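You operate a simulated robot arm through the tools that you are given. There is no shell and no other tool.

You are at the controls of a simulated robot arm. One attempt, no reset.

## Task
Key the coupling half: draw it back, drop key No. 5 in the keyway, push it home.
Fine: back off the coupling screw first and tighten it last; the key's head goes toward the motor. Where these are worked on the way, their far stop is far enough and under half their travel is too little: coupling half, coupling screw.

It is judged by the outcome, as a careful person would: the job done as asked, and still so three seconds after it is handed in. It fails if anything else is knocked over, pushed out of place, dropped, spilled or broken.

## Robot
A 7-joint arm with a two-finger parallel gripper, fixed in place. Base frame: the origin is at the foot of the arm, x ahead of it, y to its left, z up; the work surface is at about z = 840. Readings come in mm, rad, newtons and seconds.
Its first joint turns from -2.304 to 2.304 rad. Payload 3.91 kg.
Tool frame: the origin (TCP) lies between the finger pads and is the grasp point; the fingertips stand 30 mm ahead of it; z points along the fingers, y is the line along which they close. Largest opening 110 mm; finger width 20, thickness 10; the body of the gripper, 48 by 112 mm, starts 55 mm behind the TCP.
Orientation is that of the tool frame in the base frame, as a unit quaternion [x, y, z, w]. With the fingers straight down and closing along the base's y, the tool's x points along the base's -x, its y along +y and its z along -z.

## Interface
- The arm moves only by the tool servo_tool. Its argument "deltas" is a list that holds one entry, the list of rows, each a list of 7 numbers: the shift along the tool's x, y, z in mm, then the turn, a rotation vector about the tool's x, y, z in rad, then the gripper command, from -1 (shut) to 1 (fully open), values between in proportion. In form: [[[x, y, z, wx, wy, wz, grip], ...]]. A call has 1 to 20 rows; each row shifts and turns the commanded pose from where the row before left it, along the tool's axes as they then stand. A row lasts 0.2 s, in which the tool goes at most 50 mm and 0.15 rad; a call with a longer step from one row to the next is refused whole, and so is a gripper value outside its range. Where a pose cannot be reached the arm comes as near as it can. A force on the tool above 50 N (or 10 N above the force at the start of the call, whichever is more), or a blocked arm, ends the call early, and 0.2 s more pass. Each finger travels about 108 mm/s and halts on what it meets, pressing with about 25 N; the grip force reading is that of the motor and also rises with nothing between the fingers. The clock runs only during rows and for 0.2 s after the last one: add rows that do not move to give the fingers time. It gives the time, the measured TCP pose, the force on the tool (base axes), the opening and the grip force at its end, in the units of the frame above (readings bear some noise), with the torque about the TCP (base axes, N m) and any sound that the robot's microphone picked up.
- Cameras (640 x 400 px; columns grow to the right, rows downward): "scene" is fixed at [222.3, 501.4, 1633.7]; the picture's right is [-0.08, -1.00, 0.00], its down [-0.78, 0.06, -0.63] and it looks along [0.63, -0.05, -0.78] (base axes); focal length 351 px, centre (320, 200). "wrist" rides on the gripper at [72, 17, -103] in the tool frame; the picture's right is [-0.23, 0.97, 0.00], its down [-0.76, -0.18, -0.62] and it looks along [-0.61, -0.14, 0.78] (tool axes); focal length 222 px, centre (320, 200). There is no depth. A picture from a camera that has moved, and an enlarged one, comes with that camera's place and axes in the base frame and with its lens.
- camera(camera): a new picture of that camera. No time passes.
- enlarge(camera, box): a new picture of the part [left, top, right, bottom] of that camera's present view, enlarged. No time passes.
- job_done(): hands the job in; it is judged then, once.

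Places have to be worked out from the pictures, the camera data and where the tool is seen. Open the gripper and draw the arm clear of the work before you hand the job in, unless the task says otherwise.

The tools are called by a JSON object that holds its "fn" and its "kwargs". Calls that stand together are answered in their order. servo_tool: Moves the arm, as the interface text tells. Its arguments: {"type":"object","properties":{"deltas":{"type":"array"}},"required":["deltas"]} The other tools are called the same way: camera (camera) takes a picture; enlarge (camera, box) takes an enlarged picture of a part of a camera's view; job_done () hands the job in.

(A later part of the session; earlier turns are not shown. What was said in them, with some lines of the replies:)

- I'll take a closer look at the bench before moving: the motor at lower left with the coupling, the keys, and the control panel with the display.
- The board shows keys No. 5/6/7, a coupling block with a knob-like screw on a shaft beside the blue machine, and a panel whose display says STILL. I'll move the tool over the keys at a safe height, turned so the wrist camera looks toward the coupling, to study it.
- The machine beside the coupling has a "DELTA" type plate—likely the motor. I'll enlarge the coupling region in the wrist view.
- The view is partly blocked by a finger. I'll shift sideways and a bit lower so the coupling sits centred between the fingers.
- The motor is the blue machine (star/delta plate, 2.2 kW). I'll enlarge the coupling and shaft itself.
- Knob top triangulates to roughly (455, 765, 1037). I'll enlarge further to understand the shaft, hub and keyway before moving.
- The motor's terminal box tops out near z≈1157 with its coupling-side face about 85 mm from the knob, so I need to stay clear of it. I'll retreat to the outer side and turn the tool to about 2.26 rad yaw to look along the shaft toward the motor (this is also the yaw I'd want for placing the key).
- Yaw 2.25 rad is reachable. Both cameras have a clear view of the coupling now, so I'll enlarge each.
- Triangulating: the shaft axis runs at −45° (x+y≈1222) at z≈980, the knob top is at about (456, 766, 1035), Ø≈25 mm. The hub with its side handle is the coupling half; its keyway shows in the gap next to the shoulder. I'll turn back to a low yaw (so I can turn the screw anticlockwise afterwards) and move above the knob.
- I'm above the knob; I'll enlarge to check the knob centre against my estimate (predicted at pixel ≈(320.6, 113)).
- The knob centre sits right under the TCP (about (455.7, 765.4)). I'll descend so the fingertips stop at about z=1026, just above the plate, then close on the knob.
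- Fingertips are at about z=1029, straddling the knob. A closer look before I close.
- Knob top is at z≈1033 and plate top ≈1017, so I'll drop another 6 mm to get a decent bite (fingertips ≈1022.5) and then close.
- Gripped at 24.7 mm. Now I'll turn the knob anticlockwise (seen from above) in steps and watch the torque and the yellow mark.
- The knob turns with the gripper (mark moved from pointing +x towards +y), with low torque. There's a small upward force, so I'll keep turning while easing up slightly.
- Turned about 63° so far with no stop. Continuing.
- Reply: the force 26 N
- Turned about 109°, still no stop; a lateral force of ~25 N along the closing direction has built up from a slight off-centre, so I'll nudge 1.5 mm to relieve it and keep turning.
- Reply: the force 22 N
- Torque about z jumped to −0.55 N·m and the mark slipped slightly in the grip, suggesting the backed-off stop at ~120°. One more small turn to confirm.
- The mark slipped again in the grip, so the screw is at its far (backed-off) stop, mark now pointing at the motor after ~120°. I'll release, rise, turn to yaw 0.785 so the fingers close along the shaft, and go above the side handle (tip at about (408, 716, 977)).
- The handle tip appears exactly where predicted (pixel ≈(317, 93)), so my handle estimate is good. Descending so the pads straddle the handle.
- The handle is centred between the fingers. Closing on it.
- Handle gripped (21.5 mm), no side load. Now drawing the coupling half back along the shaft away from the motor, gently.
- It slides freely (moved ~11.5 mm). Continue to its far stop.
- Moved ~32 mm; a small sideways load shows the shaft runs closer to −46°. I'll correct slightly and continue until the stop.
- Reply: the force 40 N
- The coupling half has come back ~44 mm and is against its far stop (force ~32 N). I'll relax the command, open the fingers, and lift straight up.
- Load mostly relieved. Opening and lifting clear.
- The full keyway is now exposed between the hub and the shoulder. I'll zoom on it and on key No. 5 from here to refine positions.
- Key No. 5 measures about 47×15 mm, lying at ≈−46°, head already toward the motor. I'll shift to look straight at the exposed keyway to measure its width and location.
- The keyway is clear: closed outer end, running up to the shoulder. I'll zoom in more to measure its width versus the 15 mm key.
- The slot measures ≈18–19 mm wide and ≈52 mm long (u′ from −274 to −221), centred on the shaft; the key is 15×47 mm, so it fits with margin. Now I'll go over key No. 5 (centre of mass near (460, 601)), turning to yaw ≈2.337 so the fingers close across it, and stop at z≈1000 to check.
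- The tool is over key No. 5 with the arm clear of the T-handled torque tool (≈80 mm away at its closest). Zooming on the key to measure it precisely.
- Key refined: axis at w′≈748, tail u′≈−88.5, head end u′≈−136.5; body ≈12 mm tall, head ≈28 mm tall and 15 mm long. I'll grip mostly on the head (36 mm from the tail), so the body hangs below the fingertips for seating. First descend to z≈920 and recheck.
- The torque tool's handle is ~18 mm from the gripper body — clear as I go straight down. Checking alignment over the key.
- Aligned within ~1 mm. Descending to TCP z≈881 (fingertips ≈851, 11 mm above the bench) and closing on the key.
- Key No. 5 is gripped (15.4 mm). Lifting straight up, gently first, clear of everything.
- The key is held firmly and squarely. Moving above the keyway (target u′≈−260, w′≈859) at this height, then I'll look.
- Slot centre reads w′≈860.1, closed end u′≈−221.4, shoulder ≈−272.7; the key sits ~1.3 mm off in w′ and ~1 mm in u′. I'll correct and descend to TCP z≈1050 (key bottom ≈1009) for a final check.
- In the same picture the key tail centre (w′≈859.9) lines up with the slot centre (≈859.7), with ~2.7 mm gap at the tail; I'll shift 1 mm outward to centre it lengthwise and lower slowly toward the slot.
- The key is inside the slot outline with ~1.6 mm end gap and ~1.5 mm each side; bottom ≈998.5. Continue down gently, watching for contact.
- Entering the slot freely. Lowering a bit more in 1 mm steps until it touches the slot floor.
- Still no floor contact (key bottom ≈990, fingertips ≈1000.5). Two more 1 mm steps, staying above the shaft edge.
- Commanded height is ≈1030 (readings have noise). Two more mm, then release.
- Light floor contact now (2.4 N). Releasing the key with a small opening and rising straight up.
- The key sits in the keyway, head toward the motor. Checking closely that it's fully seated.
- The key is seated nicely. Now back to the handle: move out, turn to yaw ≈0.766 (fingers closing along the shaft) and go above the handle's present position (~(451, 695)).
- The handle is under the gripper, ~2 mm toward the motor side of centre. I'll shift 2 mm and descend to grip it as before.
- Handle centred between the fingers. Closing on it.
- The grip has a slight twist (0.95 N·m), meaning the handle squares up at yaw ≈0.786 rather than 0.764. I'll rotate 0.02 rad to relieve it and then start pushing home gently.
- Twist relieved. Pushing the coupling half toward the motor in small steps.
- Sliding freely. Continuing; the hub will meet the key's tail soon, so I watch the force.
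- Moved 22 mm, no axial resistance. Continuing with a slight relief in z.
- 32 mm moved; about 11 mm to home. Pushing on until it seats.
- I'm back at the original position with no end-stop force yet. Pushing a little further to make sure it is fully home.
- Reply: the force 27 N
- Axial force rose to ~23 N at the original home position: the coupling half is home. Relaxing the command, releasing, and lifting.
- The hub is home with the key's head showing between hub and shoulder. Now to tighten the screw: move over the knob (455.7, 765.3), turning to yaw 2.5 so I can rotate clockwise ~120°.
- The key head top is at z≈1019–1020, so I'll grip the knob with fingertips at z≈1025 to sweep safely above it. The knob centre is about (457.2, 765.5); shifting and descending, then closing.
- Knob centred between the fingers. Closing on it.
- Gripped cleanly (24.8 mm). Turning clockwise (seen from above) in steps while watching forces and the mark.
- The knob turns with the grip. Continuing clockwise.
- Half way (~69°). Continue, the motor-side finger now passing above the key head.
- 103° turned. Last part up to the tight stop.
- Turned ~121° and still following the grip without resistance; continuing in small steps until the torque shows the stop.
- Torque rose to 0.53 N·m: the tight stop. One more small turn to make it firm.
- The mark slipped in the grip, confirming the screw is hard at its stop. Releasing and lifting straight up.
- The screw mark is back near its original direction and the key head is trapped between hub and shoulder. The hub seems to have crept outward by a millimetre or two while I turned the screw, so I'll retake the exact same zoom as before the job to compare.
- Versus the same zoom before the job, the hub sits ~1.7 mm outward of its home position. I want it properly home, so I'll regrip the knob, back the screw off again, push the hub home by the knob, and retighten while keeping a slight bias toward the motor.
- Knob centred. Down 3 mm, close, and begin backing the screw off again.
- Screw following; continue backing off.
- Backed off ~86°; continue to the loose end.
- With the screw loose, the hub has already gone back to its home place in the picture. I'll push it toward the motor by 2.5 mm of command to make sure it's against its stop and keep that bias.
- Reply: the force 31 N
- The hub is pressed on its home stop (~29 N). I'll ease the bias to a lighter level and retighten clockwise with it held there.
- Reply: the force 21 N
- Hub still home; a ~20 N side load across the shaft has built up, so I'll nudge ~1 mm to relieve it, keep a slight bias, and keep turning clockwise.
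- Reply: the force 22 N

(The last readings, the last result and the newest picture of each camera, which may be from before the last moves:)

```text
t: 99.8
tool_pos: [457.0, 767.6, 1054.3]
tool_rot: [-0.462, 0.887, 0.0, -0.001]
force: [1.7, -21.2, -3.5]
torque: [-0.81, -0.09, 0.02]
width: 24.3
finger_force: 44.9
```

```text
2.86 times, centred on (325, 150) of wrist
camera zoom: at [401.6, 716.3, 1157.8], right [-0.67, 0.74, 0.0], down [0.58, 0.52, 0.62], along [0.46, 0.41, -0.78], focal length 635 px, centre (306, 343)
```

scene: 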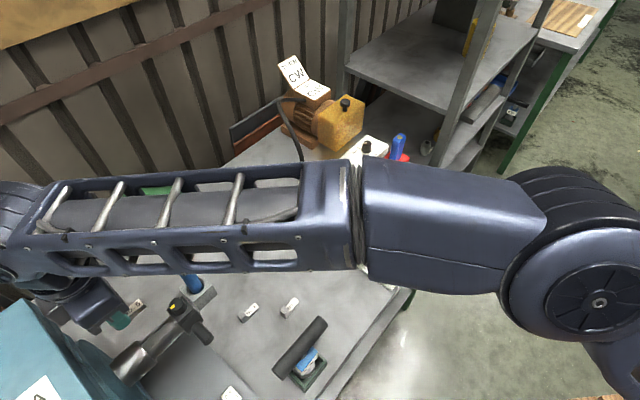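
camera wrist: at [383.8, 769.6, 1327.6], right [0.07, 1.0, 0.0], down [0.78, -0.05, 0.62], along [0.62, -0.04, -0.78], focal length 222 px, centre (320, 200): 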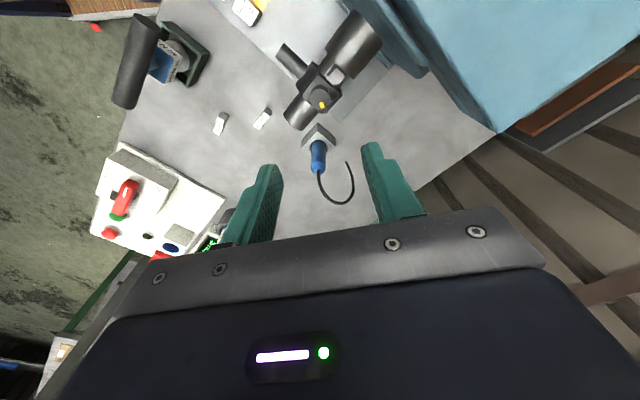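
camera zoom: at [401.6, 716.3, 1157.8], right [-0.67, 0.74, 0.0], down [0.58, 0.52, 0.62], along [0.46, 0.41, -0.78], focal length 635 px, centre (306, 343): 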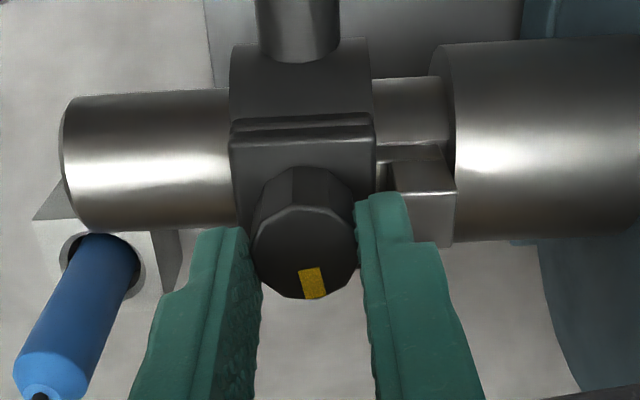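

Still home with ~16 N bias. Finishing the clockwise turn toward the tight stop.

{"fn": "servo_tool", "kwargs": {"deltas": [[[0, 0, 0, 0, 0, 0.1, -1], [0, 0, 0, 0, 0, 0.1, -1], [0, 0, 0, 0, 0, 0.1, -1], [0, 0, 0, 0, 0, 0.1, -1], [0, 0, 0, 0, 0, 0.1, -1], [0, 0, 0, 0, 0, 0.1, -1], [0, 0, 0, 0, 0, 0, -1]]]}}

{"fn": "enlarge", "kwargs": {"camera": "scene", "box": [110, 300, 200, 390]}}

{"fn": "enlarge", "kwargs": {"camera": "wrist", "box": [230, 80, 420, 220]}}

```text
t: 101.4
tool_pos: [457.6, 765.6, 1054.6]
tool_rot: [-0.179, 0.984, 0.0, -0.001]
force: [4.0, -22.9, -8.7]
torque: [-0.77, 0.1, 0.01]
width: 24.5
finger_force: 45.0
```

```text
4.44 times, centred on (155, 345) of scene
camera zoom: at [222.3, 501.4, 1633.7], right [-0.08, -1.0, 0.0], down [-0.78, 0.06, -0.63], along [0.63, -0.05, -0.78], focal length 1559 px, centre (1053, -444)
```

zoom: 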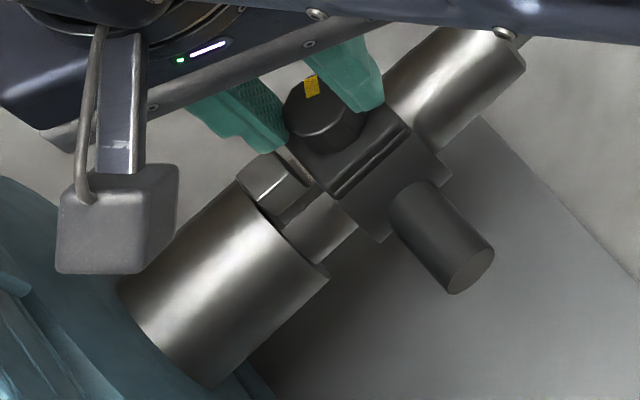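

```text
2.86 times, centred on (325, 150) of wrist
camera zoom: at [383.3, 756.2, 1157.7], right [-0.13, 0.99, 0.0], down [0.78, 0.1, 0.62], along [0.62, 0.08, -0.78], focal length 635 px, centre (306, 343)
```

zoom: 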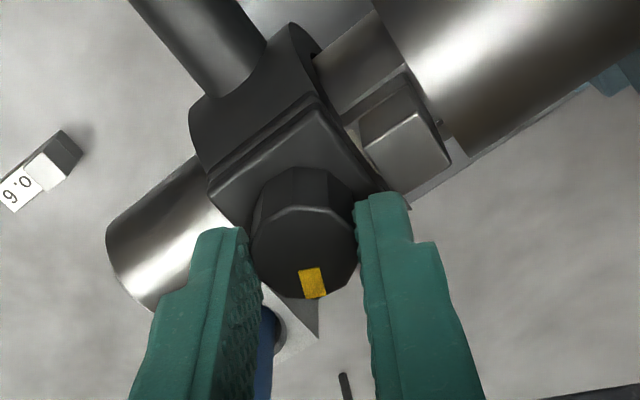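

Hub unchanged at home. The last few degrees to the tight stop.

{"fn": "servo_tool", "kwargs": {"deltas": [[[0, 0, 0, 0, 0, 0.08, -1], [0, 0, 0, 0, 0, 0.08, -1], [0, 0, 0, 0, 0, 0, -1]]]}}

{"fn": "enlarge", "kwargs": {"camera": "wrist", "box": [230, 80, 420, 220]}}

```text
t: 102.2
tool_pos: [457.8, 768.1, 1053.9]
tool_rot: [-0.099, 0.995, 0.0, 0.0]
force: [4.4, -26.2, -10.7]
torque: [-0.81, 0.53, 0.57]
width: 24.6
finger_force: 45.3
```

```text
2.86 times, centred on (325, 150) of wrist
camera zoom: at [383.4, 768.2, 1157.8], right [0.03, 1.0, 0.0], down [0.78, -0.02, 0.62], along [0.62, -0.02, -0.78], focal length 635 px, centre (306, 343)
```

zoom: 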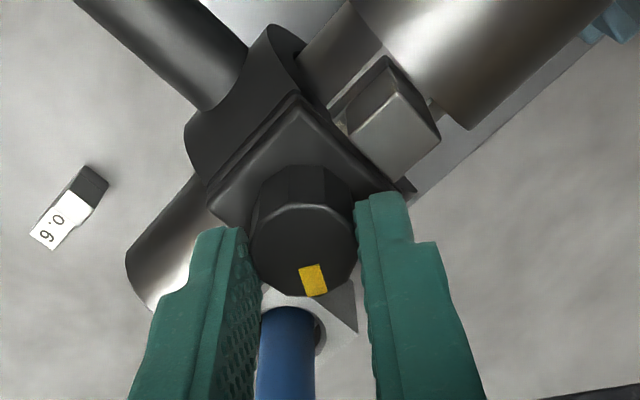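

Torque 0.57 N·m and the mark slipping: tight. A final small turn, then I relieve the side load before opening.

{"fn": "servo_tool", "kwargs": {"deltas": [[[0, 0, 0, 0, 0, 0.06, -1], [0, 0, 0, 0, 0, 0, -1], [0.2, -0.8, 0, 0, 0, 0, -1], [0.1, -0.7, 0, 0, 0, 0, -1], [0, 0, 0, 0, 0, 0, -1]]]}}

{"fn": "enlarge", "kwargs": {"camera": "scene", "box": [110, 300, 200, 390]}}

```text
t: 103.4
tool_pos: [458.2, 766.8, 1055.1]
tool_rot: [-0.07, 0.998, 0.001, 0.0]
force: [20.8, 7.2, -14.4]
torque: [0.08, -1.24, 0.25]
width: 25.0
finger_force: 45.2
```

```text
4.44 times, centred on (155, 345) of scene
camera zoom: at [222.3, 501.4, 1633.7], right [-0.08, -1.0, 0.0], down [-0.78, 0.06, -0.63], along [0.63, -0.05, -0.78], focal length 1559 px, centre (1053, -444)
```

zoom: 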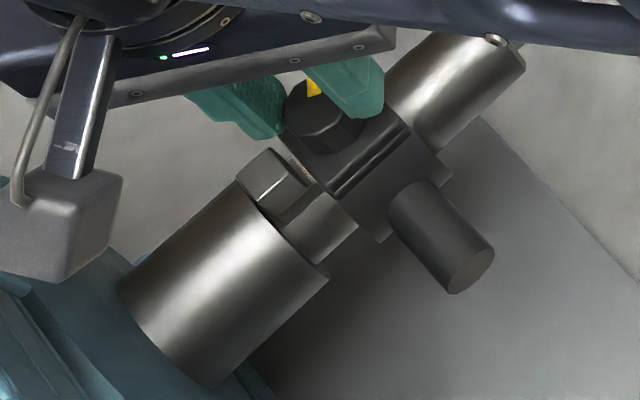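

Hub remains at home and locked. I relieve the remaining side load (1 mm in +x), then open and lift straight up.

{"fn": "servo_tool", "kwargs": {"deltas": [[[-1.0, 0, 0, 0, 0, 0, -1], [0, 0, 0, 0, 0, 0, -1], [0, 0, 0, 0, 0, 0, -0.5], [0, 0, 0, 0, 0, 0, 0], [0, 0, 0, 0, 0, 0, 0], [0, 0, -10, 0, 0, 0, 0], [0, 0, -20, 0, 0, 0, 0], [0, 0, -30, 0, 0, 0, 0], [0, 0, -40, 0, 0, 0, 0], [0, 0, -40, 0, 0, 0, 0], [0, 0, -30, 0, 0, 0, 0], [0, 0, 0, 0, 0, 0, 0]]]}}

{"fn": "enlarge", "kwargs": {"camera": "scene", "box": [110, 300, 200, 390]}}

{"fn": "enlarge", "kwargs": {"camera": "scene", "box": [135, 305, 195, 350]}}

{"fn": "enlarge", "kwargs": {"camera": "wrist", "box": [260, 50, 400, 150]}}

```text
t: 106.0
tool_pos: [458.1, 768.0, 1225.6]
tool_rot: [-0.071, 0.997, 0.0, 0.0]
force: [0.4, 0.0, 0.7]
torque: [0.0, -0.01, -0.02]
width: 55.1
finger_force: 0.0
```

```text
4.44 times, centred on (155, 345) of scene
camera zoom: at [222.3, 501.4, 1633.7], right [-0.08, -1.0, 0.0], down [-0.78, 0.06, -0.63], along [0.63, -0.05, -0.78], focal length 1559 px, centre (1053, -444)
```

zoom: 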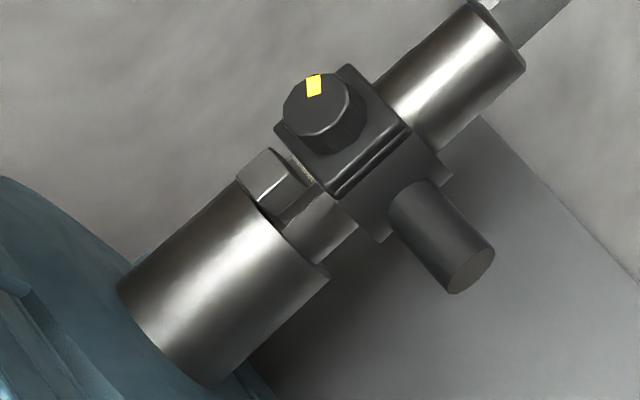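

```text
8.89 times, centred on (165, 328) of scene
camera zoom: at [222.3, 501.4, 1633.7], right [-0.08, -1.0, 0.0], down [-0.78, 0.06, -0.63], along [0.63, -0.05, -0.78], focal length 3117 px, centre (1698, -933)
```

zoom: 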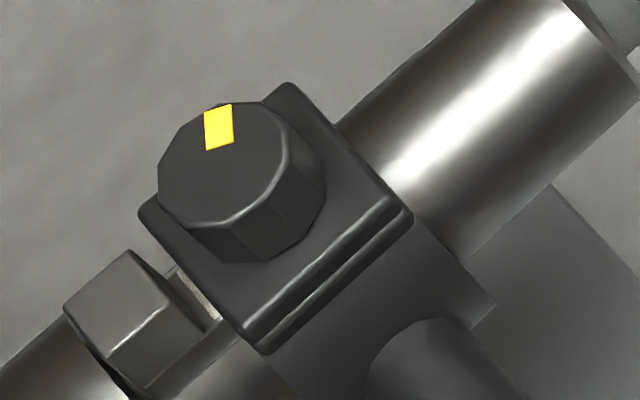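

```text
4.00 times, centred on (330, 100) of wrist
camera zoom: at [384.4, 772.6, 1328.7], right [0.09, 1.0, 0.0], down [0.78, -0.07, 0.62], along [0.62, -0.06, -0.78], focal length 888 px, centre (280, 600)
```

zoom: 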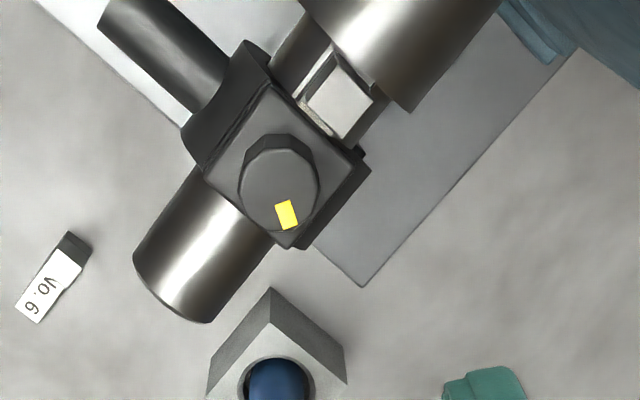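

The picture now matches the original home position exactly (hub corners, handle and screw mark), with key No. 5's head toward the motor. Opening fully and drawing the arm clear.

{"fn": "servo_tool", "kwargs": {"deltas": [[[0, 0, -40, 0, 0, 0, 0.2], [0, 0, -40, 0, 0, 0, 0.5], [0, 0, -30, 0, 0, 0, 1], [-4.6, -33, 0, 0, 0, 0, 1], [-4.6, -33, 0, 0, 0, 0, 1], [-4.6, -33, 0, 0, 0, 0, 1], [-4.6, -33, 0, 0, 0, 0, 1], [-4.6, -33, 0, 0, 0, 0, 1], [-4.6, -33, 0, 0, 0, 0, 1], [-4.6, -33, 0, 0, 0, 0, 1], [-4.6, -33, 0, 0, 0, 0, 1], [-4.6, -33, 0, 0, 0, 0, 1], [-4.6, -33, 0, 0, 0, 0, 1], [0, 0, 0, 0, 0, 0, 1], [0, 0, 0, 0, 0, 0, 1]]]}}

{"fn": "camera", "kwargs": {"camera": "scene"}}

{"fn": "enlarge", "kwargs": {"camera": "scene", "box": [80, 260, 340, 400]}}

{"fn": "enlarge", "kwargs": {"camera": "scene", "box": [270, 120, 480, 290]}}

```text
t: 109.2
tool_pos: [548.7, 445.8, 1334.3]
tool_rot: [-0.071, 0.997, 0.0, 0.0]
force: [0.4, -0.6, 0.3]
torque: [-0.04, -0.04, 0.05]
width: 109.9
finger_force: 0.3
```

```text
taken
```

scene: 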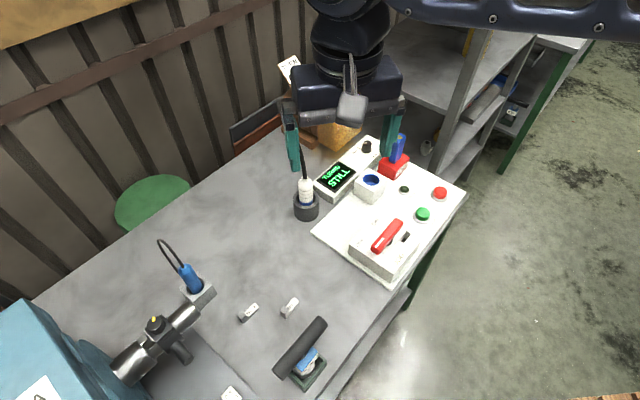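

```text
2.46 times, centred on (210, 330) of scene
camera zoom: at [222.3, 501.4, 1633.7], right [-0.08, -1.0, 0.0], down [-0.78, 0.06, -0.63], along [0.63, -0.05, -0.78], focal length 863 px, centre (591, -120)
```

zoom: 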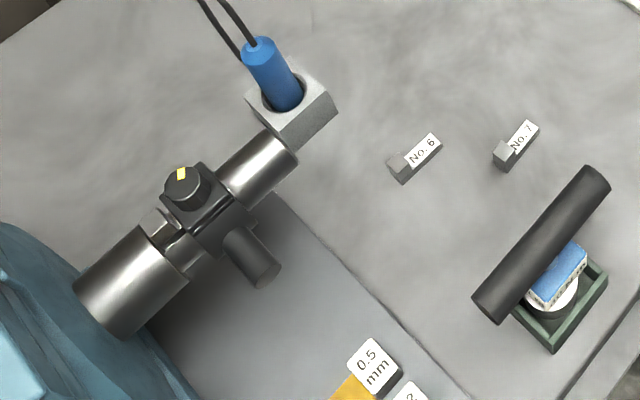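

```text
2.35 times, centred on (375, 205) of scene
camera zoom: at [222.3, 501.4, 1633.7], right [-0.08, -1.0, 0.0], down [-0.78, 0.06, -0.63], along [0.63, -0.05, -0.78], focal length 825 px, centre (191, 188)
```

zoom: 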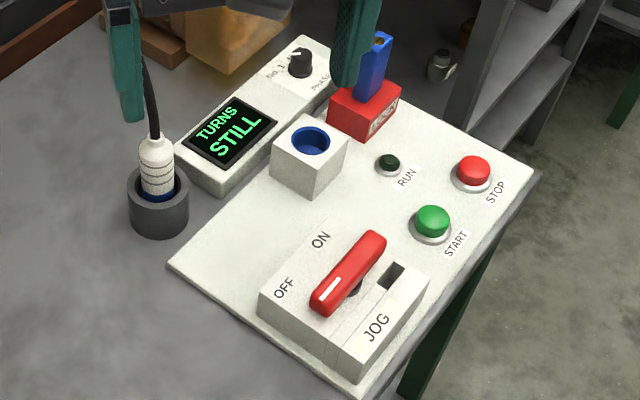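

The coupling half is home over key No. 5, its head is toward the motor, and the screw is tight. In the last pictures everything else is where it started and the arm is clear with the gripper open, so I'm handing in.

{"fn": "job_done", "kwargs": {}}

```text
The job is handed in.
```

The coupling half is keyed and the job is handed in. Key No. 5 is in the keyway with its head toward the motor. The coupling half is pushed home and the screw is tight.

- **Screw:** I backed it off to its far stop first, about 120°, and tightened it to its stop last.
- **Coupling half:** I drew it back about 45 mm to its far stop, then pushed it home over the key.
- **Second tightening:** The first tightening let the coupling half creep out by nearly 2 mm. I backed the screw off again, pressed the coupling half onto its home stop and retightened. The final picture matches its original home position.
- **Everything else:** Keys No. 6 and 7, the torque tool and the control panel look undisturbed in the last pictures. The arm is drawn clear with the gripper open.
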